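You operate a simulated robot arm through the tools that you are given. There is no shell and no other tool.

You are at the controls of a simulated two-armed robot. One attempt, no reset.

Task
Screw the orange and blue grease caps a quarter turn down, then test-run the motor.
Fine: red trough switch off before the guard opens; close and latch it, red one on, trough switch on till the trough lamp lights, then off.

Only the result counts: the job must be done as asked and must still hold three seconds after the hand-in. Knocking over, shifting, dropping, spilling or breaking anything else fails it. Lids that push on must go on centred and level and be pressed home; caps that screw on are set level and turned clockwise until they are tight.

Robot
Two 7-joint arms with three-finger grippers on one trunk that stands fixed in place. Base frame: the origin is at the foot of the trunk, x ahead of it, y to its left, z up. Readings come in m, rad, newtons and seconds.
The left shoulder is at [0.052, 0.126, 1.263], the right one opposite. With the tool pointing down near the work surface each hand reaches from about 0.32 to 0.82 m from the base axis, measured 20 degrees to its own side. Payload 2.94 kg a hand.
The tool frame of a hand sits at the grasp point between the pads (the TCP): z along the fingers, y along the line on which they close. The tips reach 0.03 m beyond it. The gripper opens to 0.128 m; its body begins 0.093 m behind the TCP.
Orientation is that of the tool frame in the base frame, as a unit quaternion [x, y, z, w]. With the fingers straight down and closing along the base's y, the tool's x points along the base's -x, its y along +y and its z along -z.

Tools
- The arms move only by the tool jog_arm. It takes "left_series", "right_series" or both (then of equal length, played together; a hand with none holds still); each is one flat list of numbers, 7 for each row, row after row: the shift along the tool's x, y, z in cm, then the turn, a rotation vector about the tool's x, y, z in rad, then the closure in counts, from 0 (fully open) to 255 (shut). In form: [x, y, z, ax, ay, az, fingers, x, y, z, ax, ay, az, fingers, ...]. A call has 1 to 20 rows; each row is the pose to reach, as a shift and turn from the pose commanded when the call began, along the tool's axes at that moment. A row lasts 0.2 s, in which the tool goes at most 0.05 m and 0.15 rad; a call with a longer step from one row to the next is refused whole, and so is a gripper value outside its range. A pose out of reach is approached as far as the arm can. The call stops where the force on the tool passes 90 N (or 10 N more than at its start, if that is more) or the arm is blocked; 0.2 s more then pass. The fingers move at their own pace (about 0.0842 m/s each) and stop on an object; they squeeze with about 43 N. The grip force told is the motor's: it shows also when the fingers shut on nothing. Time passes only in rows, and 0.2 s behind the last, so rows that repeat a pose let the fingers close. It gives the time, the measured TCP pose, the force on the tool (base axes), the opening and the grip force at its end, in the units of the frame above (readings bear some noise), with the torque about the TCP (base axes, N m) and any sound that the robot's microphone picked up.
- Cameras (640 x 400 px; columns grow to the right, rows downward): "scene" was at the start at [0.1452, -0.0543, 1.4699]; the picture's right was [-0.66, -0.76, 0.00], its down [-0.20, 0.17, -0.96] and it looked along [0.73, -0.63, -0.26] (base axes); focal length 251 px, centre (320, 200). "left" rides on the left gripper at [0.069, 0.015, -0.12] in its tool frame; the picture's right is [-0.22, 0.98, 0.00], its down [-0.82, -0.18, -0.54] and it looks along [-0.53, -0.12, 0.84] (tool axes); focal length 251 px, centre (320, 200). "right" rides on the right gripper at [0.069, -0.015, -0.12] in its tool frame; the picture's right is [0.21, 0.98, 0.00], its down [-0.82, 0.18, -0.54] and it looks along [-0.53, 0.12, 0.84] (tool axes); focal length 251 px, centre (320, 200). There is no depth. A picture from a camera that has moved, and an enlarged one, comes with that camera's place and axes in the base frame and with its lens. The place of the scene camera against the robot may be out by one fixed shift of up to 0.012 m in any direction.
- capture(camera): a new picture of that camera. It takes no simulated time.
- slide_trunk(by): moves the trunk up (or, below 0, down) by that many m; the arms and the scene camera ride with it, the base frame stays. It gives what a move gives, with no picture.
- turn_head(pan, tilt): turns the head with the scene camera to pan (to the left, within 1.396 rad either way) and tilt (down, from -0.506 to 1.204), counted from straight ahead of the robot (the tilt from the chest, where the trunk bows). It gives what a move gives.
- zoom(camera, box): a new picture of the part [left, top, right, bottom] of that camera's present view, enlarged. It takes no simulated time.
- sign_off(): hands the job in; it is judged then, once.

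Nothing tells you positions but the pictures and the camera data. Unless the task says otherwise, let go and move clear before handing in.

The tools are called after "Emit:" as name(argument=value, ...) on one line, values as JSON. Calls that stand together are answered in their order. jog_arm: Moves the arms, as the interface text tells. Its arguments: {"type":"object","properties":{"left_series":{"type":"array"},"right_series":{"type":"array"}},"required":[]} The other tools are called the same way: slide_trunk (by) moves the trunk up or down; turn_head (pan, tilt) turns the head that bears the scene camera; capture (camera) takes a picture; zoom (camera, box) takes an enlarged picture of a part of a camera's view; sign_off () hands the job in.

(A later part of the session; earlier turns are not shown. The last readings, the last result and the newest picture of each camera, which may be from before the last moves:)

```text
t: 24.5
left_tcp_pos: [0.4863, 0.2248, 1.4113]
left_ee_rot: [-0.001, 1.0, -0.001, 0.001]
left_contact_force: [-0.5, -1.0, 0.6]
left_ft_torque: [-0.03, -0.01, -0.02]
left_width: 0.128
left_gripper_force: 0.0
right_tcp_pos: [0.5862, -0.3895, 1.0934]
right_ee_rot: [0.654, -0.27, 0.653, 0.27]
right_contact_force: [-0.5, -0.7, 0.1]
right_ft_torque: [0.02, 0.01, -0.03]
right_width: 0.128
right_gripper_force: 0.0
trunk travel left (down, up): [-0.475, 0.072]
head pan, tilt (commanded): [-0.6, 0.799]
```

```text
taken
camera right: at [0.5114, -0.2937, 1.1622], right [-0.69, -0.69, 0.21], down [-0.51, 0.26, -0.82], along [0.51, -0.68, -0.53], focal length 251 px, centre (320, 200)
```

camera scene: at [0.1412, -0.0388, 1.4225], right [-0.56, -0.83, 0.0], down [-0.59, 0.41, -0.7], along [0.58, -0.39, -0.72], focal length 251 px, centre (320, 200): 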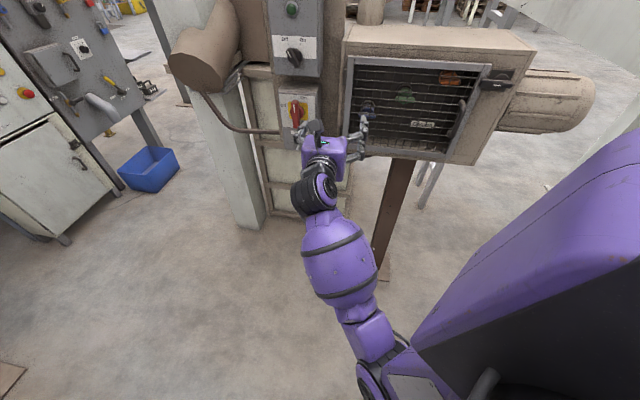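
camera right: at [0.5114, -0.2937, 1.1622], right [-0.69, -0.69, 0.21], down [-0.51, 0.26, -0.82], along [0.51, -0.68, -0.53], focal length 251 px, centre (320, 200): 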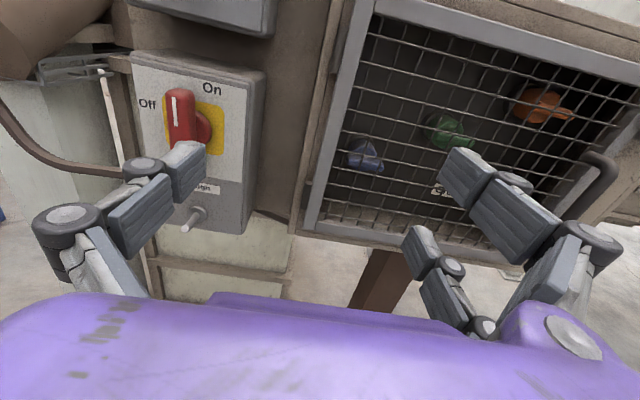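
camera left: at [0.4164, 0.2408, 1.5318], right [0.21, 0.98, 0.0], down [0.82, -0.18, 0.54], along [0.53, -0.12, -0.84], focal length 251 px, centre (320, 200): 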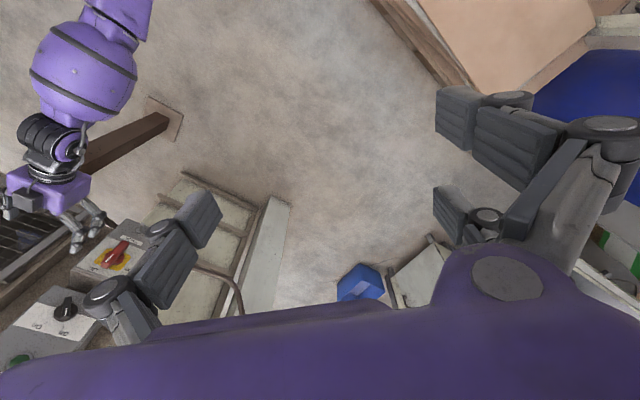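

The hand now has the camera on top with an upright view, a clear sight of all targets and no reach problems. I'll zoom in to refine the handle's position.

Emit:
zoom(camera="right", box=[110, 40, 270, 140])

Emit:
zoom(camera="right", box=[300, 0, 640, 250])

Emit:
turn_head(pan=-0.6, tilt=0.45)

Emit:
capture(camera="scene")

Emit:
zoom(camera="scene", box=[250, 120, 410, 260])

```text
4.00 times, centred on (190, 90) of right
camera zoom: at [0.5114, -0.2937, 1.1622], right [-0.69, -0.69, 0.21], down [-0.51, 0.26, -0.82], along [0.51, -0.68, -0.53], focal length 1006 px, centre (840, 640)
```

zoom: 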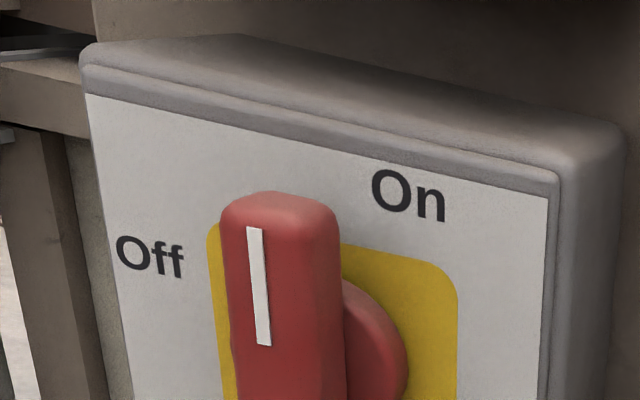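

```text
1.60 times, centred on (470, 125) of right
camera zoom: at [0.5114, -0.2937, 1.1622], right [-0.69, -0.69, 0.21], down [-0.51, 0.26, -0.82], along [0.51, -0.68, -0.53], focal length 402 px, centre (80, 320)
```

zoom: 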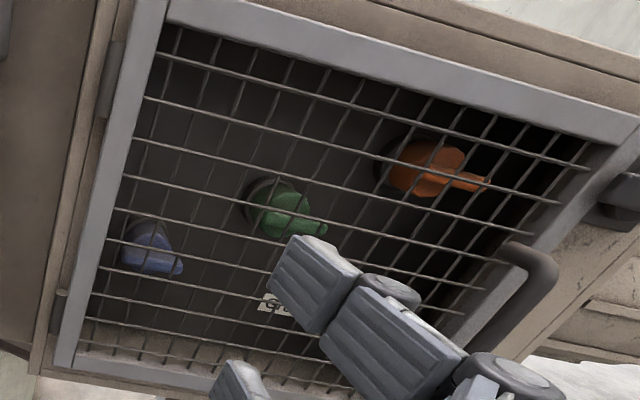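

```text
t: 25.4
left_tcp_pos: [0.4853, 0.2255, 1.4119]
left_ee_rot: [-0.002, 1.0, -0.001, 0.001]
left_contact_force: [0.6, 0.3, 0.5]
left_ft_torque: [0.01, -0.01, 0.02]
left_width: 0.1279
left_gripper_force: 0.0
right_tcp_pos: [0.5869, -0.388, 1.095]
right_ee_rot: [0.653, -0.272, 0.653, 0.27]
right_contact_force: [0.6, -0.5, -0.2]
right_ft_torque: [0.0, -0.02, 0.01]
right_width: 0.128
right_gripper_force: 0.0
trunk travel left (down, up): [-0.475, 0.072]
head pan, tilt (commanded): [-0.6, 0.45]
```

```text
taken
camera scene: at [0.1505, -0.045, 1.4529], right [-0.56, -0.83, 0.0], down [-0.36, 0.25, -0.9], along [0.74, -0.51, -0.44], focal length 251 px, centre (320, 200)
```

scene: 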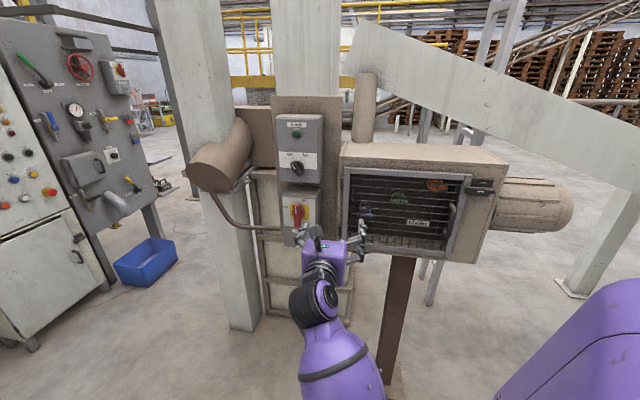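

```text
2.86 times, centred on (330, 190) of scene
camera zoom: at [0.1505, -0.045, 1.4529], right [-0.56, -0.83, 0.0], down [-0.36, 0.25, -0.9], along [0.74, -0.51, -0.44], focal length 717 px, centre (291, 229)
```

zoom: 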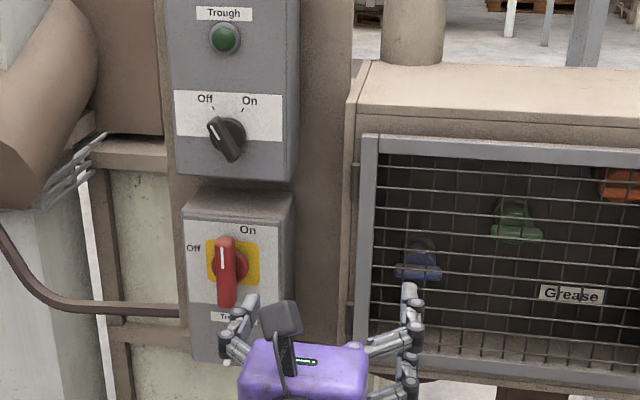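

The red handle's pivot is at about s=-0.270, z=1.051, with its front at n≈0.80 and the box face at n≈0.845. I'll line the hand up in front of it at standoff with the fingers partly closed.

Emit:
jog_arm(right_series=[-1.1, -3.3, 0, 0, 0, 0, 110, -2.2, -6.6, 0, 0, 0, 0, 110, -3.3, -9.9, 0, 0, 0, 0, 110, -4.4, -13.1, 0, 0, 0, 0, 110, -4.4, -13.1, 0, 0, 0, 0, 110])

Emit:
capture(camera="right")

Emit:
capture(camera="scene")

```text
t: 26.6
left_tcp_pos: [0.4861, 0.2245, 1.4113]
left_ee_rot: [-0.001, 1.0, 0.0, 0.001]
left_contact_force: [-0.7, 0.1, -0.5]
left_ft_torque: [-0.01, -0.02, -0.02]
left_width: 0.128
left_gripper_force: 0.0
right_tcp_pos: [0.6794, -0.2968, 1.0496]
right_ee_rot: [0.654, -0.271, 0.653, 0.269]
right_contact_force: [-0.3, 0.0, -0.5]
right_ft_torque: [0.05, 0.01, -0.02]
right_width: 0.0725
right_gripper_force: 0.1
trunk travel left (down, up): [-0.475, 0.072]
head pan, tilt (commanded): [-0.6, 0.45]
```

```text
taken
camera right: at [0.6032, -0.2011, 1.119], right [-0.69, -0.69, 0.21], down [-0.51, 0.26, -0.82], along [0.51, -0.67, -0.53], focal length 251 px, centre (320, 200)
```

right: 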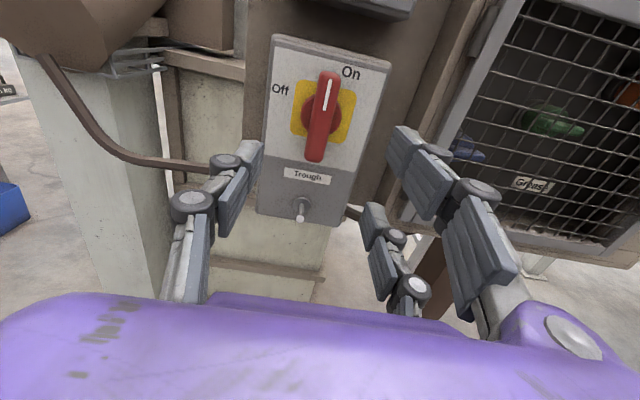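

```text
taken
camera scene: at [0.1499, -0.0455, 1.453], right [-0.56, -0.83, 0.0], down [-0.36, 0.25, -0.9], along [0.74, -0.51, -0.44], focal length 251 px, centre (320, 200)
```

scene: 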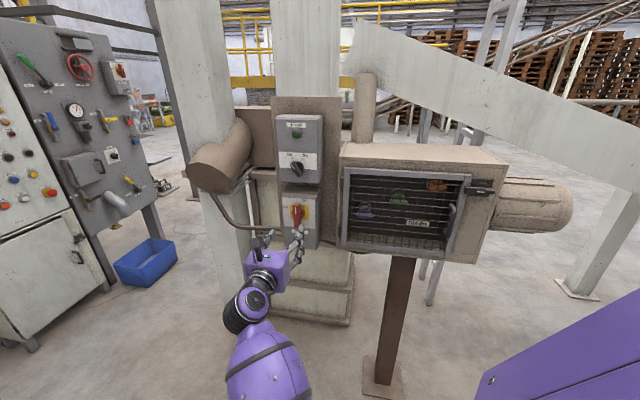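

The hand is lined up nicely. I'll zoom to fine-tune the alignment before gripping.

Emit:
zoom(camera="right", box=[250, 40, 410, 190])

```text
2.67 times, centred on (330, 115) of right
camera zoom: at [0.6032, -0.2011, 1.119], right [-0.69, -0.69, 0.21], down [-0.51, 0.26, -0.82], along [0.51, -0.67, -0.53], focal length 670 px, centre (293, 427)
```

zoom: 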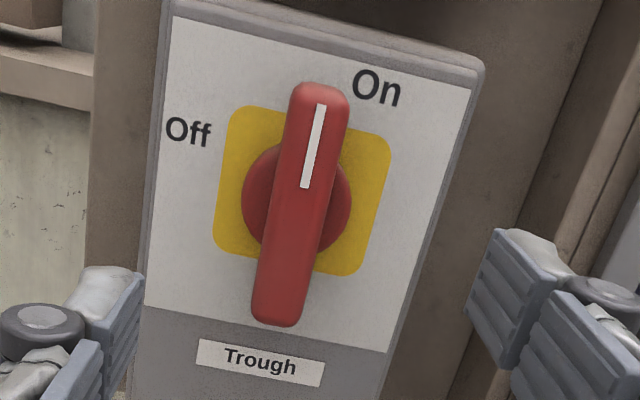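

The pivot is within 2–3 mm of the hand axis. I'll advance so the fingers straddle the handle, then check.

Emit:
jog_arm(right_series=[0.1, 0.1, 2.5, 0, 0, 0, 110, 0.2, 0.15, 5, 0, 0, 0, 110, 0.2, 0.15, 7.5, 0, 0, 0, 110, 0.2, 0.15, 9, 0, 0, 0, 110, 0.2, 0.15, 10.3, 0, 0, 0, 110])

Emit:
capture(camera="right")

```text
t: 27.8
left_tcp_pos: [0.4858, 0.225, 1.4114]
left_ee_rot: [-0.002, 1.0, -0.001, 0.0]
left_contact_force: [0.8, -0.6, -0.3]
left_ft_torque: [-0.02, -0.04, -0.03]
left_width: 0.1278
left_gripper_force: 0.0
right_tcp_pos: [0.7518, -0.3713, 1.0517]
right_ee_rot: [0.654, -0.272, 0.653, 0.269]
right_contact_force: [0.3, 0.2, -0.2]
right_ft_torque: [0.03, 0.0, -0.01]
right_width: 0.0727
right_gripper_force: 0.0
trunk travel left (down, up): [-0.475, 0.072]
head pan, tilt (commanded): [-0.6, 0.45]
```

```text
taken
camera right: at [0.6762, -0.2749, 1.1202], right [-0.69, -0.69, 0.21], down [-0.51, 0.26, -0.82], along [0.51, -0.67, -0.53], focal length 251 px, centre (320, 200)
```

right: 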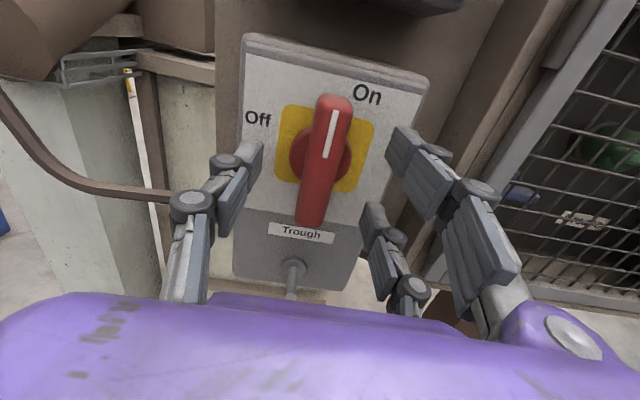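

The fingers straddle the handle, with its front at n≈0.80 and the box face at n≈0.846. I'll advance another 7 mm and close on it.

Emit:
jog_arm(right_series=[0, 0.15, 0.7, 0, 0, 0, 110, 0, 0.15, 0.7, 0, 0, 0, 255, 0, 0.15, 0.7, 0, 0, 0, 255, 0, 0.15, 0.7, 0, 0, 0, 255, 0, 0.15, 0.7, 0, 0, 0, 255])

Emit:
capture(camera="right")

```text
t: 29.0
left_tcp_pos: [0.4887, 0.2278, 1.41]
left_ee_rot: [-0.001, 1.0, -0.002, 0.0]
left_contact_force: [-0.8, -1.1, 0.2]
left_ft_torque: [-0.07, -0.01, -0.01]
left_width: 0.1279
left_gripper_force: 0.1
right_tcp_pos: [0.7579, -0.3713, 1.0525]
right_ee_rot: [0.654, -0.268, 0.654, 0.268]
right_contact_force: [15.0, 16.0, 1.1]
right_ft_torque: [-0.05, 0.11, 0.55]
right_width: 0.0315
right_gripper_force: 44.8
trunk travel left (down, up): [-0.475, 0.072]
head pan, tilt (commanded): [-0.6, 0.45]
```

```text
taken
camera right: at [0.6823, -0.2767, 1.1203], right [-0.69, -0.69, 0.21], down [-0.51, 0.25, -0.82], along [0.52, -0.67, -0.53], focal length 251 px, centre (320, 200)
```

right: 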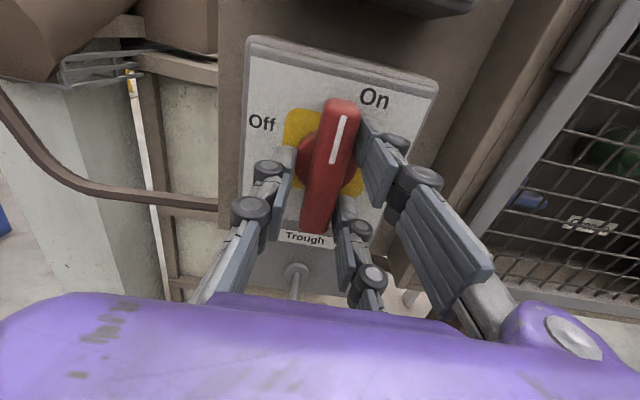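

The handle is gripped (0.0315 m), with a sideways force showing the hand is about 5 mm too far right. I'll ease that off and turn counter-clockwise toward Off.

Emit:
jog_arm(right_series=[0, -0.5, 0, 0, 0, 0, 255, 0, -0.5, 0, 0, 0, -0.1427, 255, 0, -0.5, 0, 0, 0, -0.2855, 255, 0, -0.5, 0, 0, 0, -0.428, 255, 0, -0.5, 0, 0, 0, -0.571, 255])

Emit:
capture(camera="right")

```text
t: 30.2
left_tcp_pos: [0.4848, 0.2263, 1.4117]
left_ee_rot: [-0.001, 1.0, -0.001, 0.001]
left_contact_force: [0.6, -0.4, 0.1]
left_ft_torque: [0.0, 0.01, -0.03]
left_width: 0.1282
left_gripper_force: 0.0
right_tcp_pos: [0.7574, -0.3719, 1.0516]
right_ee_rot: [0.704, -0.075, 0.549, 0.444]
right_contact_force: [-8.2, 11.4, -3.2]
right_ft_torque: [0.06, 0.01, 0.09]
right_width: 0.0302
right_gripper_force: 44.6
trunk travel left (down, up): [-0.475, 0.072]
head pan, tilt (commanded): [-0.6, 0.45]
```

```text
taken
camera right: at [0.7071, -0.2519, 1.1009], right [-0.5, -0.5, 0.71], down [-0.81, -0.04, -0.59], along [0.32, -0.87, -0.38], focal length 251 px, centre (320, 200)
```

right: 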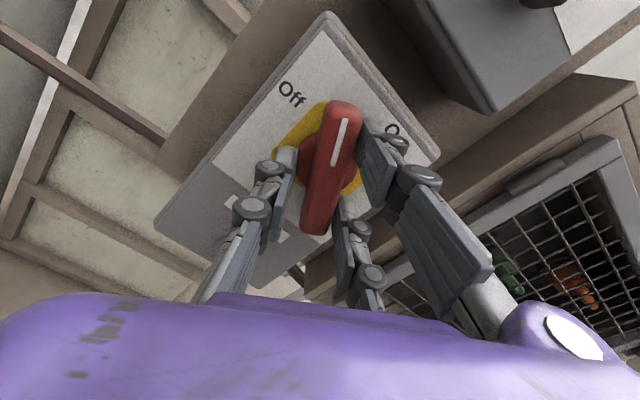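

The handle is turning with the hand. I'll continue to a full quarter turn.

Emit:
jog_arm(right_series=[0, 0, 0, 0, 0, -0.143, 255, 0, 0, 0, 0, 0, -0.286, 255, 0, 0, 0, 0, 0, -0.429, 255, 0, 0, 0, 0, 0, -0.571, 255, 0, 0, 0, 0, 0, -0.714, 255, 0, 0, 0, 0, 0, -0.857, 255, 0, 0, 0, 0, 0, -1.0, 255, 0, 0, 0, 0, 0, -1.0, 255])

Emit:
capture(camera="right")

Emit:
zoom(camera="scene", box=[250, 100, 370, 260])

```text
t: 32.0
left_tcp_pos: [0.4844, 0.224, 1.4124]
left_ee_rot: [-0.001, 1.0, -0.001, 0.002]
left_contact_force: [0.8, -0.5, -0.8]
left_ft_torque: [0.01, -0.03, -0.03]
left_width: 0.1281
left_gripper_force: 0.0
right_tcp_pos: [0.7563, -0.3741, 1.0505]
right_ee_rot: [0.656, 0.269, 0.269, 0.652]
right_contact_force: [-28.7, 7.7, -16.9]
right_ft_torque: [0.37, 0.32, -0.91]
right_width: 0.0288
right_gripper_force: 45.0
trunk travel left (down, up): [-0.475, 0.072]
head pan, tilt (commanded): [-0.6, 0.45]
```

```text
taken
camera right: at [0.7189, -0.2401, 1.0353], right [0.16, 0.15, 0.98], down [-0.96, -0.2, 0.18], along [0.22, -0.97, 0.11], focal length 251 px, centre (320, 200)
```

right: 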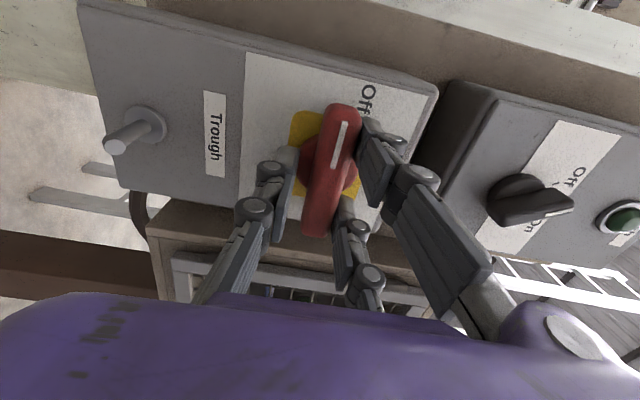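

```text
2.50 times, centred on (310, 180) of scene
camera zoom: at [0.1481, -0.0449, 1.4531], right [-0.56, -0.83, 0.0], down [-0.36, 0.25, -0.9], along [0.74, -0.51, -0.43], focal length 628 px, centre (345, 250)
```

zoom: 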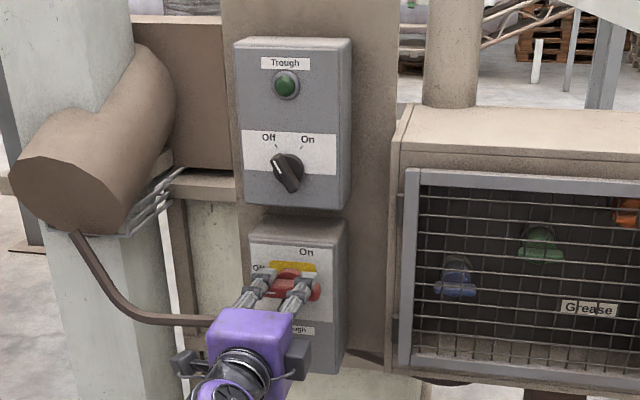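

The handle now points at Off. I'll open the fingers part way, back off, and verify.

Emit:
jog_arm(right_series=[0, 0, 0, 0, 0, 0, 120, 0, 0, 0, 0, 0, 0, 120, 0, 0, 0, 0, 0, 0, 120, 0, 0, -3, 0, 0, 0, 120, 0, 0, -7, 0, 0, 0, 120, 0, 0, -11, 0, 0, 0, 120])

Emit:
capture(camera="right")

Emit:
zoom(camera="scene", box=[250, 100, 370, 260])

```text
t: 33.4
left_tcp_pos: [0.4852, 0.2263, 1.4124]
left_ee_rot: [0.0, 1.0, -0.001, 0.001]
left_contact_force: [-0.1, 0.5, -0.3]
left_ft_torque: [-0.05, 0.0, 0.05]
left_width: 0.128
left_gripper_force: 0.1
right_tcp_pos: [0.6816, -0.2945, 1.0529]
right_ee_rot: [0.653, 0.27, 0.272, 0.653]
right_contact_force: [-0.2, 1.3, 0.4]
right_ft_torque: [-0.02, 0.05, 0.0]
right_width: 0.0674
right_gripper_force: 0.1
trunk travel left (down, up): [-0.475, 0.072]
head pan, tilt (commanded): [-0.6, 0.45]
```

```text
taken
camera right: at [0.6434, -0.1606, 1.037], right [0.15, 0.15, 0.98], down [-0.96, -0.2, 0.18], along [0.22, -0.97, 0.11], focal length 251 px, centre (320, 200)
```

right: 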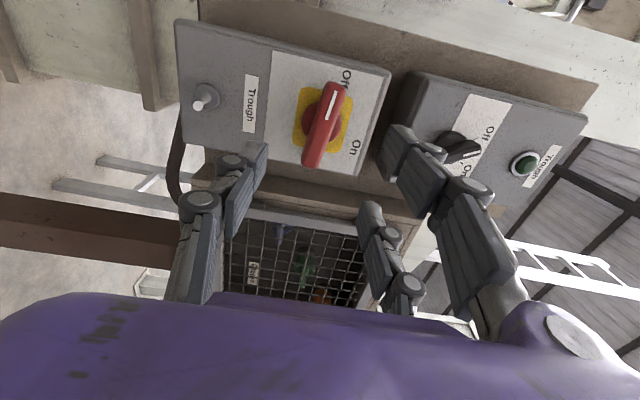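

```text
2.50 times, centred on (310, 180) of scene
camera zoom: at [0.1496, -0.0442, 1.4531], right [-0.56, -0.83, 0.0], down [-0.36, 0.25, -0.9], along [0.74, -0.51, -0.43], focal length 628 px, centre (345, 250)
```

zoom: 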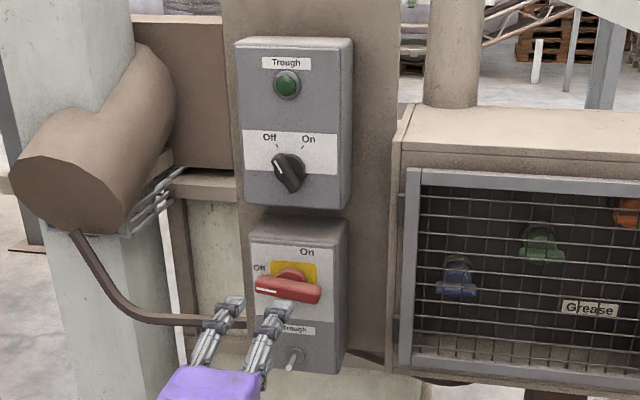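

The red switch is at Off. Next comes the latch at the door's upper right, roughly s=0.26, z=1.165. I'll move the right hand across in front of it at standoff, rolling back camera-up, to inspect it.

Emit:
jog_arm(right_series=[-4.1, 0.64, -1, 0, 0, 0.131, 120, -8.2, 1.28, -2, 0, 0, 0.262, 120, -12.3, 1.92, -3, 0, 0, 0.393, 120, -16.4, 2.57, -3, 0, 0, 0.524, 120, -20.5, 3.2, -3, 0, 0, 0.654, 120, -24.6, 3.85, -3, 0, 0, 0.785, 120, -28.7, 4.5, -3, 0, 0, 0.916, 120, -32.9, 5.1, -3, 0, 0, 1.047, 120, -37, 5.8, -3, 0, 0, 1.178, 120, -41, 6.4, -3, 0, 0, 1.309, 120, -45.2, 7, -3, 0, 0, 1.44, 120, -49.3, 7.7, -3, 0, 0, 1.57, 120])

Emit:
capture(camera="right")

Emit:
capture(camera="scene")

```text
t: 36.0
left_tcp_pos: [0.4851, 0.2252, 1.4126]
left_ee_rot: [-0.001, 1.0, -0.001, 0.001]
left_contact_force: [-0.5, -0.1, 0.3]
left_ft_torque: [0.01, -0.02, -0.03]
left_width: 0.1278
left_gripper_force: 0.0
right_tcp_pos: [0.3098, -0.6218, 1.129]
right_ee_rot: [0.654, -0.271, 0.654, 0.268]
right_contact_force: [-0.5, 0.0, 0.3]
right_ft_torque: [0.02, 0.0, 0.03]
right_width: 0.068
right_gripper_force: 0.1
trunk travel left (down, up): [-0.475, 0.072]
head pan, tilt (commanded): [-0.6, 0.45]
```

```text
taken
camera right: at [0.2347, -0.5274, 1.1978], right [-0.69, -0.69, 0.21], down [-0.51, 0.26, -0.82], along [0.51, -0.67, -0.53], focal length 251 px, centre (320, 200)
```

right: 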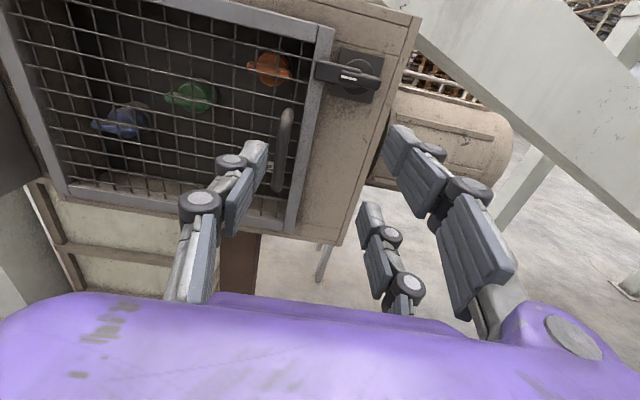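

```text
taken
camera scene: at [0.1497, -0.0449, 1.4531], right [-0.56, -0.83, 0.0], down [-0.36, 0.25, -0.9], along [0.74, -0.51, -0.43], focal length 251 px, centre (320, 200)
```

scene: 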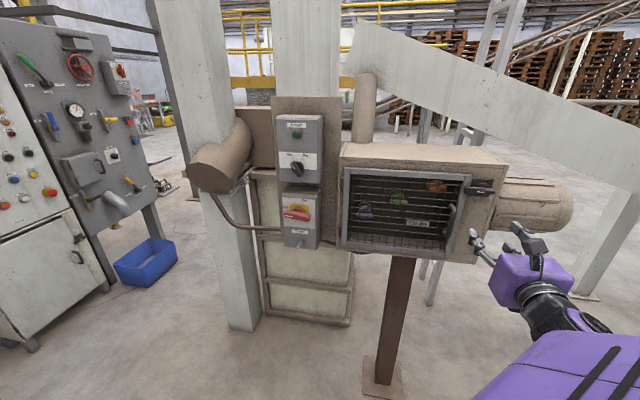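

The arm followed exactly. I'll zoom on the latch and on the caps.

Emit:
zoom(camera="right", box=[290, 20, 410, 120])

Emit:
zoom(camera="right", box=[60, 30, 340, 205])

Emit:
zoom(camera="scene", box=[330, 150, 520, 270])

```text
4.00 times, centred on (350, 70) of right
camera zoom: at [0.2347, -0.5274, 1.1978], right [-0.69, -0.69, 0.21], down [-0.51, 0.26, -0.82], along [0.51, -0.67, -0.53], focal length 1006 px, centre (200, 720)
```

zoom: 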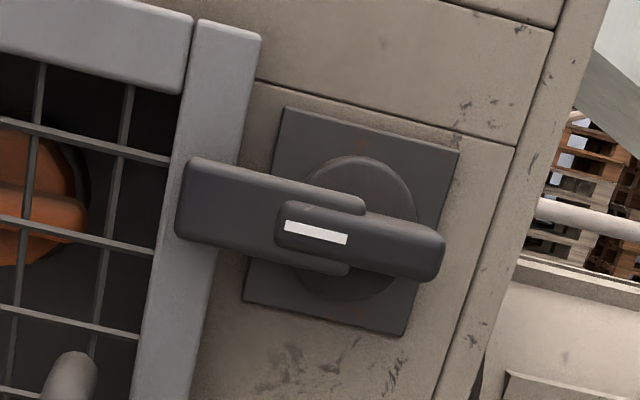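

```text
2.29 times, centred on (200, 118) of right
camera zoom: at [0.2347, -0.5274, 1.1978], right [-0.69, -0.69, 0.21], down [-0.51, 0.26, -0.82], along [0.51, -0.67, -0.53], focal length 575 px, centre (594, 389)
```

zoom: 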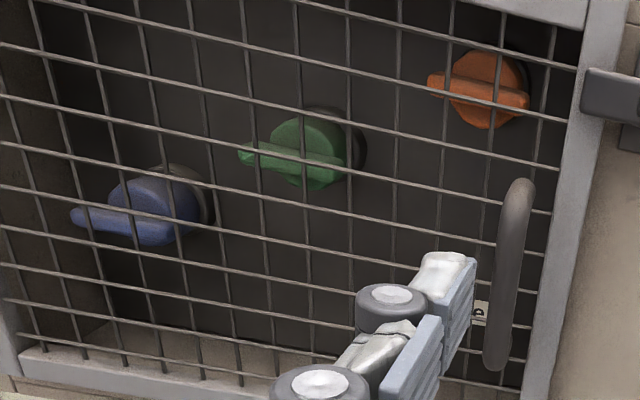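

```text
3.33 times, centred on (425, 210) of scene
camera zoom: at [0.1497, -0.0449, 1.4531], right [-0.56, -0.83, 0.0], down [-0.36, 0.25, -0.9], along [0.74, -0.51, -0.43], focal length 837 px, centre (-30, 167)
```

zoom: 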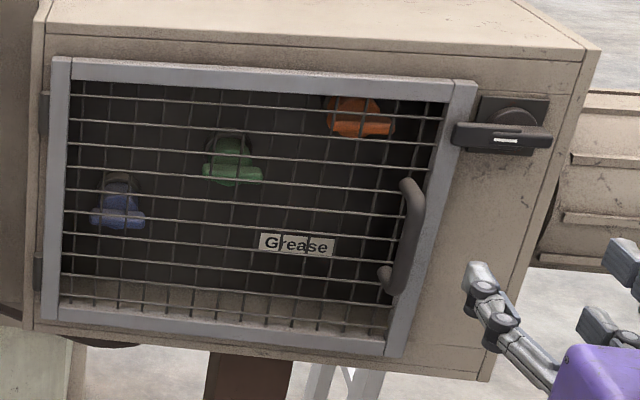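

The latch is a rotary knob whose tongue lies over the door frame, with its pivot near s=0.27, z=1.164 on a face at about n=0.91. I'll roll the hand so the fingers close vertically and move closer for a second view.

Emit:
jog_arm(right_series=[0.3, 0.4, 0.5, 0, 0, 0.143, 120, 0.6, 0.8, 1, 0, 0, 0.286, 120, 0.9, 1.2, 1.5, 0, 0, 0.429, 120, 1.2, 1.7, 2, 0, 0, 0.571, 120, 1.5, 2.1, 2.5, 0, 0, 0.714, 120, 1.9, 2.6, 3, 0, 0, 0.857, 120, 2.2, 3, 3.5, 0, 0, 1.0, 120, 2.5, 3.4, 4, 0, 0, 1.143, 120, 2.8, 3.8, 4.5, 0, 0, 1.286, 120, 3.1, 4.2, 5, 0, 0, 1.428, 120, 3.4, 4.7, 5.5, 0, 0, 1.571, 120])

Emit:
capture(camera="right")

Emit:
capture(camera="scene")

```text
t: 38.4
left_tcp_pos: [0.4856, 0.2248, 1.4113]
left_ee_rot: [-0.001, 1.0, -0.001, 0.0]
left_contact_force: [0.1, 0.7, -0.3]
left_ft_torque: [0.04, 0.0, -0.04]
left_width: 0.1281
left_gripper_force: 0.0
right_tcp_pos: [0.3173, -0.6948, 1.159]
right_ee_rot: [0.268, -0.652, 0.655, -0.271]
right_contact_force: [-0.2, 0.4, 0.4]
right_ft_torque: [0.01, 0.0, -0.01]
right_width: 0.0675
right_gripper_force: 0.1
trunk travel left (down, up): [-0.475, 0.072]
head pan, tilt (commanded): [-0.6, 0.45]
```

```text
taken
camera right: at [0.1818, -0.6585, 1.1725], right [-0.15, -0.15, -0.98], down [0.2, 0.96, -0.18], along [0.97, -0.22, -0.11], focal length 251 px, centre (320, 200)
```

right: 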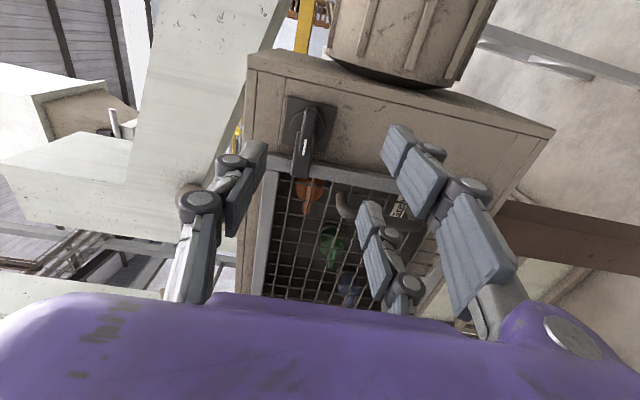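

```text
taken
camera scene: at [0.1505, -0.0452, 1.4529], right [-0.56, -0.83, 0.0], down [-0.36, 0.25, -0.9], along [0.74, -0.51, -0.44], focal length 251 px, centre (320, 200)
```

scene: 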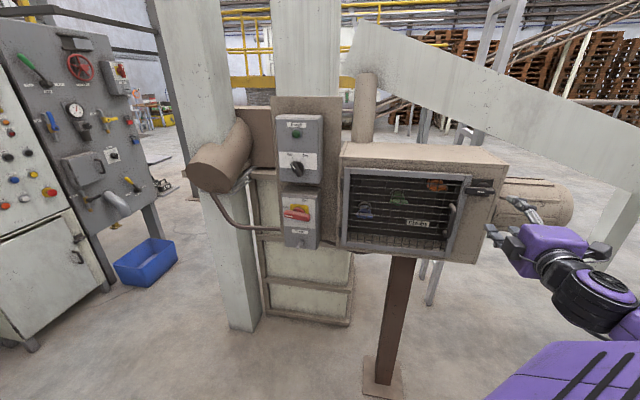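

Now viewing the latch from the right side. I'll zoom for triangulation.

Emit:
zoom(camera="right", box=[250, 80, 370, 200])

```text
3.33 times, centred on (310, 140) of right
camera zoom: at [0.1818, -0.6585, 1.1725], right [-0.15, -0.15, -0.98], down [0.2, 0.96, -0.18], along [0.97, -0.22, -0.11], focal length 838 px, centre (353, 400)
```

zoom: 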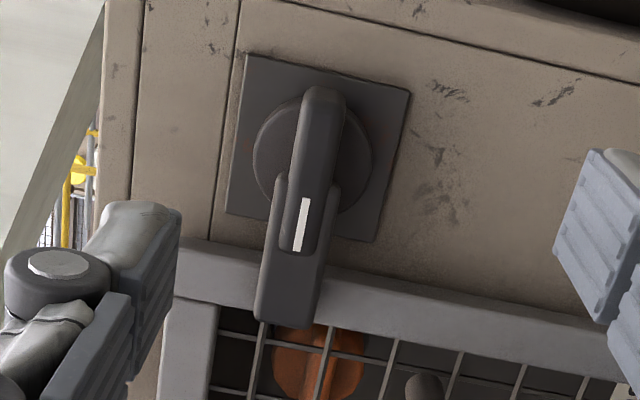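

Latch geometry: pivot at s≈0.257, z≈1.168, handle bar front at n≈0.83, plate face at n≈0.86. I'll align and advance so the fingers straddle the bar vertically.

Emit:
jog_arm(right_series=[-0.5, -0.45, 2, 0, 0, 0, 120, -1.1, -0.9, 4, 0, 0, 0, 120, -1.1, -0.9, 6, 0, 0, 0, 120, -1.1, -0.9, 8, 0, 0, 0, 120])

Emit:
capture(camera="right")

```text
t: 39.4
left_tcp_pos: [0.4873, 0.2254, 1.4119]
left_ee_rot: [-0.001, 1.0, -0.001, 0.0]
left_contact_force: [-0.5, -0.8, 0.9]
left_ft_torque: [0.01, -0.01, -0.03]
left_width: 0.128
left_gripper_force: 0.1
right_tcp_pos: [0.3841, -0.7314, 1.157]
right_ee_rot: [0.27, -0.647, 0.659, -0.272]
right_contact_force: [0.5, -0.3, -0.8]
right_ft_torque: [0.0, -0.01, 0.0]
right_width: 0.0676
right_gripper_force: 0.1
right hand out of reach, approached as far as the arm can: row 1, 2, 3, 4
trunk travel left (down, up): [-0.475, 0.072]
head pan, tilt (commanded): [-0.6, 0.45]
```

```text
taken
camera right: at [0.2497, -0.6951, 1.1696], right [-0.14, -0.16, -0.98], down [0.2, 0.96, -0.19], along [0.97, -0.22, -0.1], focal length 251 px, centre (320, 200)
```

right: 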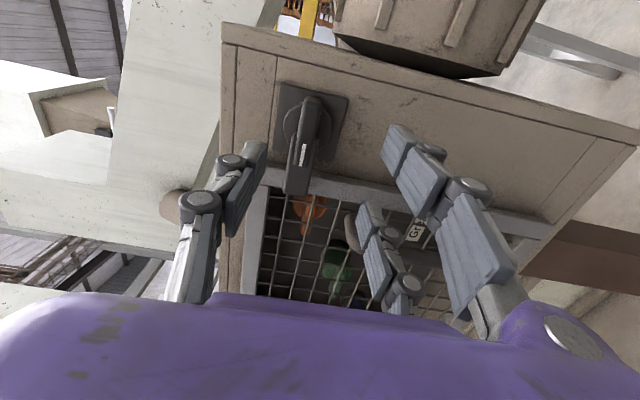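

With the camera on the right side the arm runs out of range here. I'll back off and roll the other way (camera left), which gives room to turn the latch clockwise (tongue up).

Emit:
jog_arm(right_series=[0, 0, -4, 0, 0, 0, 120, 0, 0, -8, 0, 0, -0.1, 120, 0, 0, -8, 0, 0, -0.25, 120, 0, 0, -8, 0, 0, -0.4, 120, 0, 0, -8, 0, 0, -0.55, 120, 0, 0, -8, 0, 0, -0.7, 120, 0, 0, -8, 0, 0, -0.85, 120, 0, 0, -8, 0, 0, -1.0, 120, 0, 0, -8, 0, 0, -1.15, 120, 0, 0, -8, 0, 0, -1.3, 120, 0, 0, -8, 0, 0, -1.45, 120, 0, 0, -8, 0, 0, -1.6, 120, 0, 0, -8, 0, 0, -1.75, 120, 0, 0, -8, 0, 0, -1.9, 120, 0, 0, -8, 0, 0, -2.05, 120, 0, 0, -8, 0, 0, -2.2, 120, 0, 0, -8, 0, 0, -2.35, 120, 0, 0, -8, 0, 0, -2.5, 120, 0, 0, -8, 0, 0, -2.65, 120, 0, 0, -8, 0, 0, -2.8, 120])

```text
t: 43.6
left_tcp_pos: [0.4864, 0.225, 1.4113]
left_ee_rot: [-0.001, 1.0, -0.001, 0.001]
left_contact_force: [0.2, -0.4, 0.1]
left_ft_torque: [0.02, 0.0, 0.03]
left_width: 0.128
left_gripper_force: 0.0
right_tcp_pos: [0.3274, -0.6749, 1.1587]
right_ee_rot: [0.69, 0.156, 0.377, 0.597]
right_contact_force: [0.3, 0.7, -0.7]
right_ft_torque: [0.02, 0.01, 0.0]
right_width: 0.0675
right_gripper_force: 0.0
trunk travel left (down, up): [-0.475, 0.072]
head pan, tilt (commanded): [-0.6, 0.45]
```

Rolled most of the way without reach problems. I'll finish the roll, align with the latch pivot and look again.

Emit:
jog_arm(right_series=[-0.2, 0.4, 1.5, 0, 0, -0.113, 120, -0.4, 0.8, 3, 0, 0, -0.226, 120, -0.64, 1.18, 4.5, 0, 0, -0.338, 120])

Emit:
capture(camera="right")

Emit:
zoom(camera="right", box=[230, 60, 390, 180])

```text
t: 44.4
left_tcp_pos: [0.4863, 0.2233, 1.4118]
left_ee_rot: [-0.002, 1.0, 0.0, 0.001]
left_contact_force: [0.3, 0.5, -0.1]
left_ft_torque: [-0.02, -0.01, 0.0]
left_width: 0.1283
left_gripper_force: 0.0
right_tcp_pos: [0.3521, -0.7136, 1.1678]
right_ee_rot: [0.655, 0.27, 0.272, 0.652]
right_contact_force: [0.4, -0.4, 0.1]
right_ft_torque: [-0.03, 0.02, 0.01]
right_width: 0.0676
right_gripper_force: 0.1
trunk travel left (down, up): [-0.475, 0.072]
head pan, tilt (commanded): [-0.6, 0.45]
```

```text
taken
camera right: at [0.3154, -0.5807, 1.1512], right [0.15, 0.15, 0.98], down [-0.96, -0.2, 0.18], along [0.22, -0.97, 0.11], focal length 251 px, centre (320, 200)
```

right: 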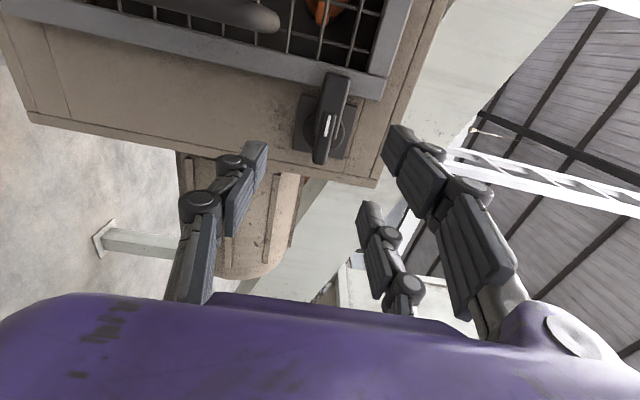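

```text
3.33 times, centred on (310, 120) of right
camera zoom: at [0.3154, -0.5807, 1.1512], right [0.15, 0.15, 0.98], down [-0.96, -0.2, 0.18], along [0.22, -0.97, 0.11], focal length 838 px, centre (353, 467)
```

zoom: 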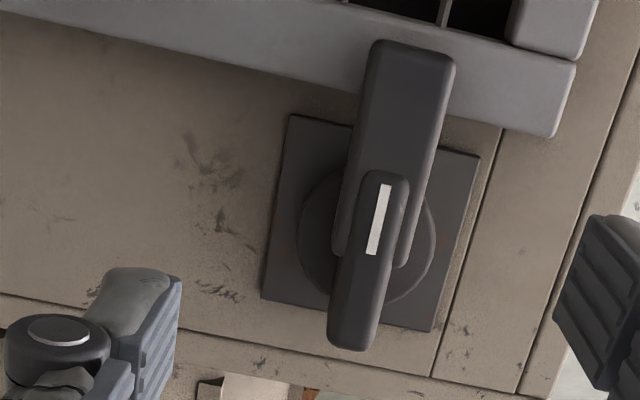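

Pivot confirmed at s≈0.256, z≈1.170, and the hand is aligned within 2 mm. I'll advance and grip the latch bar.

Emit:
jog_arm(right_series=[0, 0.2, 2.2, 0, 0, 0, 120, 0, 0.2, 4.4, 0, 0, 0, 120, 0, 0.2, 6.7, 0, 0, 0, 120, 0, 0.2, 6.7, 0, 0, 0, 255, 0, 0.2, 6.7, 0, 0, 0, 255, 0, 0.2, 6.7, 0, 0, 0, 255, 0, 0.2, 6.7, 0, 0, 0, 255])

Emit:
capture(camera="right")

```text
t: 46.0
left_tcp_pos: [0.4864, 0.2244, 1.4123]
left_ee_rot: [-0.001, 1.0, -0.001, 0.0]
left_contact_force: [-0.5, -0.2, 0.0]
left_ft_torque: [0.0, 0.0, -0.01]
left_width: 0.128
left_gripper_force: 0.1
right_tcp_pos: [0.3996, -0.761, 1.1697]
right_ee_rot: [0.653, 0.268, 0.273, 0.653]
right_contact_force: [2.2, -4.2, 6.8]
right_ft_torque: [-0.12, -0.09, -0.01]
right_width: 0.0131
right_gripper_force: 39.2
trunk travel left (down, up): [-0.475, 0.072]
head pan, tilt (commanded): [-0.6, 0.45]
```

```text
taken
camera right: at [0.3632, -0.6281, 1.1544], right [0.15, 0.15, 0.98], down [-0.96, -0.2, 0.18], along [0.22, -0.97, 0.11], focal length 251 px, centre (320, 200)
```

right: 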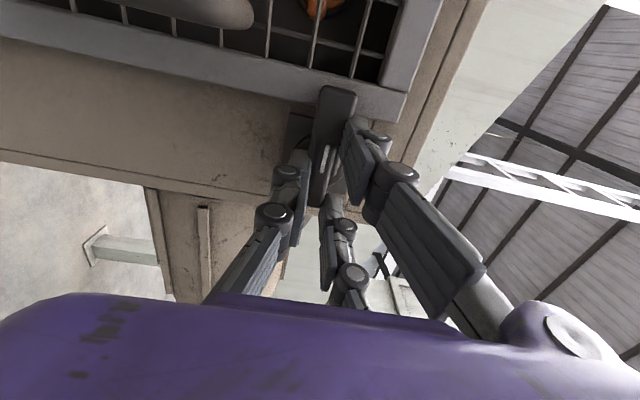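

The bar is gripped (0.013 m). I'll turn it clockwise a little first, checking torque for a stop.

Emit:
jog_arm(right_series=[0, 0, 0, 0, 0, 0.1, 255, 0, 0, 0, 0, 0, 0.2, 255, 0, 0, 0, 0, 0, 0.3, 255, 0, 0, 0, 0, 0, 0.3, 255])

Emit:
capture(camera="right")

```text
t: 47.0
left_tcp_pos: [0.4867, 0.2243, 1.4122]
left_ee_rot: [-0.001, 1.0, -0.001, 0.0]
left_contact_force: [0.0, -0.5, -0.3]
left_ft_torque: [0.0, 0.02, -0.02]
left_width: 0.128
left_gripper_force: 0.0
right_tcp_pos: [0.4001, -0.7605, 1.1702]
right_ee_rot: [0.687, 0.168, 0.368, 0.604]
right_contact_force: [11.3, -16.7, 17.8]
right_ft_torque: [-0.25, -0.25, -0.39]
right_width: 0.0129
right_gripper_force: 39.0
trunk travel left (down, up): [-0.475, 0.072]
head pan, tilt (commanded): [-0.6, 0.45]
```

```text
taken
camera right: at [0.3641, -0.6271, 1.1755], right [-0.06, -0.06, 1.0], down [-0.97, -0.21, -0.08], along [0.21, -0.98, -0.05], focal length 251 px, centre (320, 200)
```

right: 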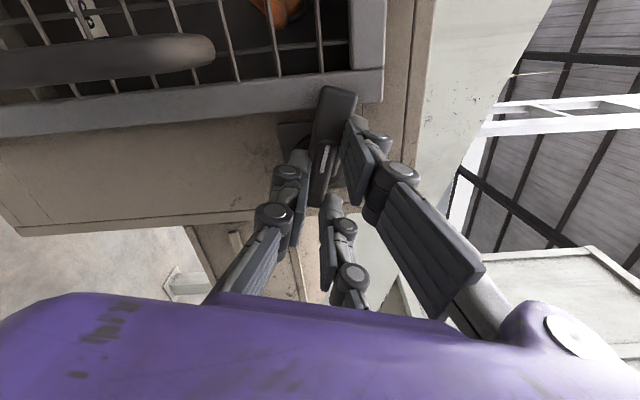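

The latch turns freely with the hand. I'll continue to the full quarter turn.

Emit:
jog_arm(right_series=[0.06, 0.2, 0, 0, 0, 0.141, 255, 0.06, 0.2, 0, 0, 0, 0.282, 255, 0.06, 0.2, 0, 0, 0, 0.423, 255, 0.06, 0.2, 0, 0, 0, 0.564, 255, 0.06, 0.2, 0, 0, 0, 0.705, 255, 0.06, 0.2, 0, 0, 0, 0.846, 255, 0.06, 0.2, 0, 0, 0, 0.987, 255, 0.06, 0.2, 0, 0, 0, 1.128, 255, 0.06, 0.2, 0, 0, 0, 1.27, 255, 0.06, 0.2, 0, 0, 0, 1.27, 255])

Emit:
capture(camera="right")

Emit:
zoom(camera="scene", box=[330, 130, 540, 270])

```text
t: 49.2
left_tcp_pos: [0.4861, 0.2246, 1.4114]
left_ee_rot: [-0.001, 1.0, -0.001, -0.001]
left_contact_force: [0.0, 1.1, 0.3]
left_ft_torque: [0.0, -0.06, -0.01]
left_width: 0.128
left_gripper_force: 0.1
right_tcp_pos: [0.3999, -0.7631, 1.1699]
right_ee_rot: [0.653, -0.273, 0.653, 0.269]
right_contact_force: [8.5, -13.5, 11.7]
right_ft_torque: [-0.59, -0.24, -0.07]
right_width: 0.0128
right_gripper_force: 39.7
trunk travel left (down, up): [-0.475, 0.072]
head pan, tilt (commanded): [-0.6, 0.45]
```

```text
taken
camera right: at [0.3247, -0.6666, 1.2388], right [-0.69, -0.69, 0.21], down [-0.51, 0.26, -0.82], along [0.51, -0.67, -0.53], focal length 251 px, centre (320, 200)
```

right: 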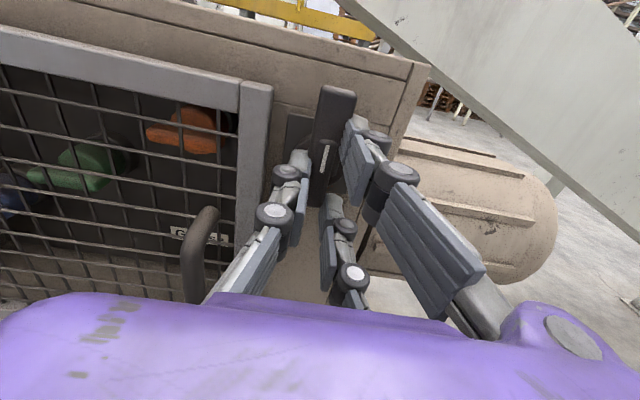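

```text
2.86 times, centred on (435, 200) of scene
camera zoom: at [0.1512, -0.0459, 1.4529], right [-0.56, -0.83, 0.0], down [-0.36, 0.25, -0.9], along [0.74, -0.51, -0.44], focal length 717 px, centre (-9, 200)
```

zoom: 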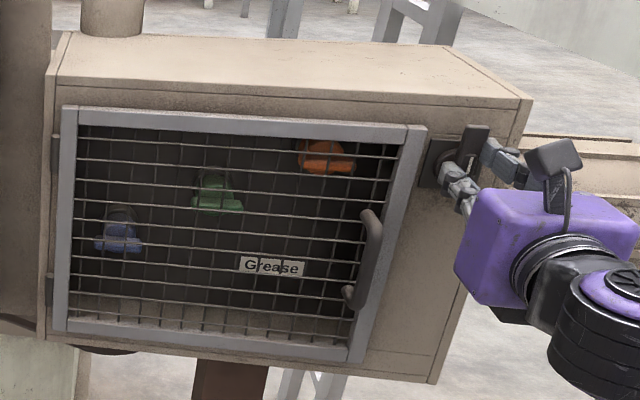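

The latch tongue is now vertical and clear of the door frame. I'll release, back away and check that it stays.

Emit:
jog_arm(right_series=[0, 0, 0, 0, 0, 0, 150, 0, 0, 0, 0, 0, 0, 150, 0, 0, -3, 0, 0, 0, 150, 0, 0, -7, 0, 0, 0, 150, 0, 0, -10, 0, 0, 0, 120])

Emit:
capture(camera="right")

Emit:
zoom(camera="right", box=[60, 0, 420, 230])

```text
t: 50.4
left_tcp_pos: [0.4853, 0.2258, 1.4116]
left_ee_rot: [0.0, 1.0, -0.001, 0.001]
left_contact_force: [-0.1, 0.2, 0.5]
left_ft_torque: [0.01, 0.02, 0.01]
left_width: 0.1279
left_gripper_force: 0.0
right_tcp_pos: [0.3282, -0.6885, 1.1718]
right_ee_rot: [0.653, -0.272, 0.653, 0.27]
right_contact_force: [-0.5, -0.5, -1.0]
right_ft_torque: [0.03, 0.01, 0.02]
right_width: 0.0679
right_gripper_force: 0.0
trunk travel left (down, up): [-0.475, 0.072]
head pan, tilt (commanded): [-0.6, 0.45]
```

```text
taken
camera right: at [0.2529, -0.5947, 1.2401], right [-0.69, -0.69, 0.21], down [-0.51, 0.26, -0.82], along [0.51, -0.67, -0.53], focal length 251 px, centre (320, 200)
```

right: 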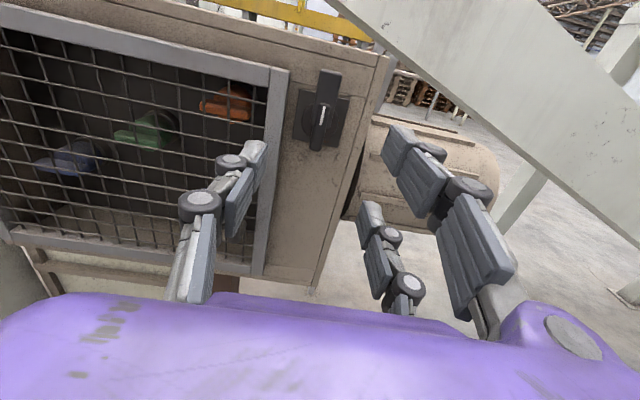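

```text
1.74 times, centred on (240, 115) of right
camera zoom: at [0.2529, -0.5947, 1.2401], right [-0.69, -0.69, 0.21], down [-0.51, 0.26, -0.82], along [0.51, -0.67, -0.53], focal length 437 px, centre (459, 348)
```

zoom: 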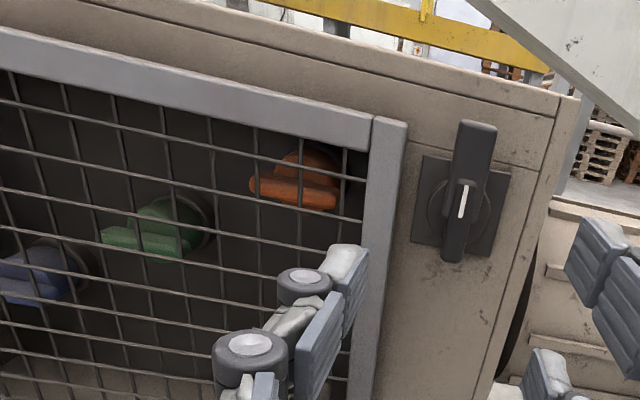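

The latch stays vertical. Now the door handle: I'll move the hand in front of the vertical D-handle near s≈0.195, z≈1.065 for a closer look.

Emit:
jog_arm(right_series=[-2.5, -1.5, -1, 0, 0, 0, 110, -5, -3, -2, 0, 0, 0, 110, -7.5, -4.5, -3, 0, 0, 0, 110, -10.5, -6, -4, 0, 0, 0, 110])

Emit:
capture(camera="right")

Emit:
zoom(camera="right", box=[240, 60, 400, 190])

```text
t: 51.4
left_tcp_pos: [0.4868, 0.2254, 1.4126]
left_ee_rot: [-0.001, 1.0, -0.001, 0.001]
left_contact_force: [-0.6, 0.2, 0.2]
left_ft_torque: [0.0, -0.02, 0.02]
left_width: 0.1279
left_gripper_force: 0.1
right_tcp_pos: [0.3433, -0.6178, 1.0677]
right_ee_rot: [0.653, -0.272, 0.653, 0.27]
right_contact_force: [0.7, -0.2, -0.3]
right_ft_torque: [-0.01, 0.01, 0.01]
right_width: 0.0725
right_gripper_force: 0.0
trunk travel left (down, up): [-0.475, 0.072]
head pan, tilt (commanded): [-0.6, 0.45]
```

```text
taken
camera right: at [0.2685, -0.5231, 1.1358], right [-0.69, -0.69, 0.21], down [-0.51, 0.26, -0.82], along [0.51, -0.67, -0.53], focal length 251 px, centre (320, 200)
```

right: 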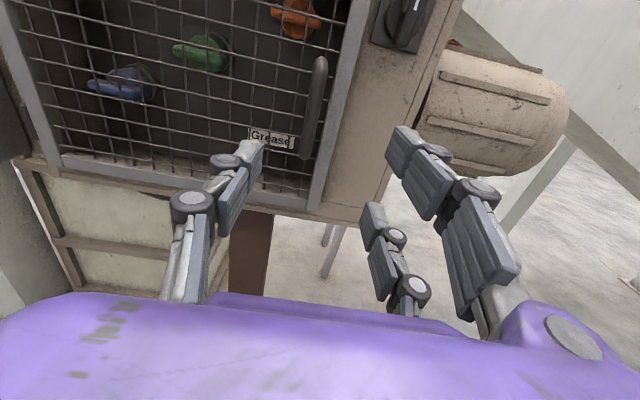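

```text
3.08 times, centred on (320, 125) of right
camera zoom: at [0.2685, -0.5231, 1.1358], right [-0.69, -0.69, 0.21], down [-0.51, 0.26, -0.82], along [0.51, -0.67, -0.53], focal length 774 px, centre (320, 431)
```

zoom: 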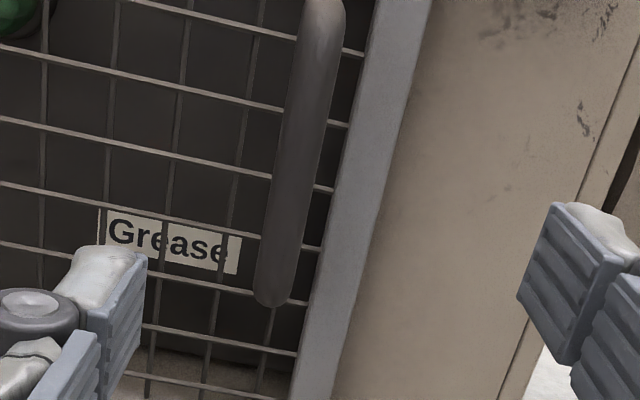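

The D-handle spans z 1.02–1.12 at s≈0.187, with its bar at n≈0.83. I'll advance with fingers half-open to straddle it, then close.

Emit:
jog_arm(right_series=[0, -0.4, 3, 0, 0, 0, 150, 0, -0.75, 6, 0, 0, 0, 150, 0, -0.75, 9, 0, 0, 0, 150, 0, -0.75, 11, 0, 0, 0, 150, 0, -0.75, 13.1, 0, 0, 0, 150])

Emit:
capture(camera="right")

```text
t: 52.6
left_tcp_pos: [0.4869, 0.2252, 1.4124]
left_ee_rot: [-0.001, 1.0, 0.001, 0.001]
left_contact_force: [0.6, -0.5, -0.2]
left_ft_torque: [0.0, 0.03, 0.0]
left_width: 0.128
left_gripper_force: 0.1
right_tcp_pos: [0.4421, -0.708, 1.0673]
right_ee_rot: [0.654, -0.271, 0.653, 0.27]
right_contact_force: [-0.5, 0.5, 0.5]
right_ft_torque: [-0.03, -0.03, 0.02]
right_width: 0.0526
right_gripper_force: 0.1
trunk travel left (down, up): [-0.475, 0.072]
head pan, tilt (commanded): [-0.6, 0.45]
```

```text
taken
camera right: at [0.3664, -0.6126, 1.1347], right [-0.69, -0.69, 0.21], down [-0.51, 0.26, -0.82], along [0.51, -0.67, -0.53], focal length 251 px, centre (320, 200)
```

right: 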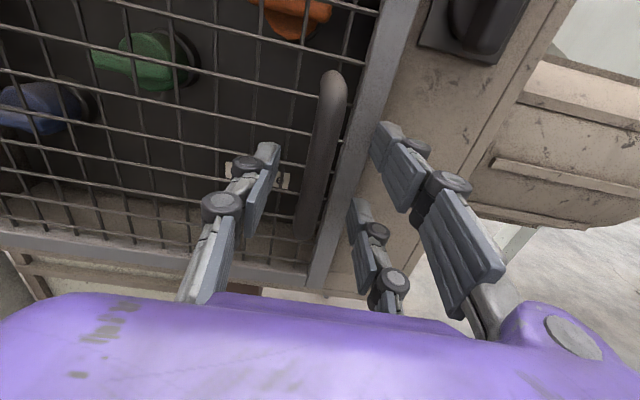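

The handle bar is between the fingers with no contact yet. I'll close the grip.

Emit:
jog_arm(right_series=[0, 0, 0, 0, 0, 0, 255, 0, 0, 0, 0, 0, 0, 255, 0, 0, 0, 0, 0, 0, 255])

Emit:
capture(camera="right")

```text
t: 53.4
left_tcp_pos: [0.4879, 0.2259, 1.4104]
left_ee_rot: [-0.001, 1.0, -0.002, 0.0]
left_contact_force: [0.3, -0.2, -0.3]
left_ft_torque: [0.01, -0.02, -0.02]
left_width: 0.1281
left_gripper_force: 0.0
right_tcp_pos: [0.4437, -0.7052, 1.067]
right_ee_rot: [0.654, -0.27, 0.654, 0.267]
right_contact_force: [10.8, 8.2, -2.2]
right_ft_torque: [-0.63, -0.17, 0.2]
right_width: 0.0127
right_gripper_force: 39.4
trunk travel left (down, up): [-0.475, 0.072]
head pan, tilt (commanded): [-0.6, 0.45]
```

```text
taken
camera right: at [0.3679, -0.61, 1.1353], right [-0.69, -0.69, 0.21], down [-0.51, 0.25, -0.82], along [0.52, -0.67, -0.53], focal length 251 px, centre (320, 200)
```

right: 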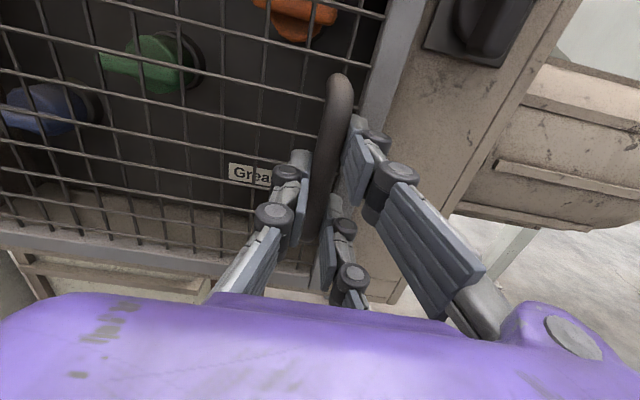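

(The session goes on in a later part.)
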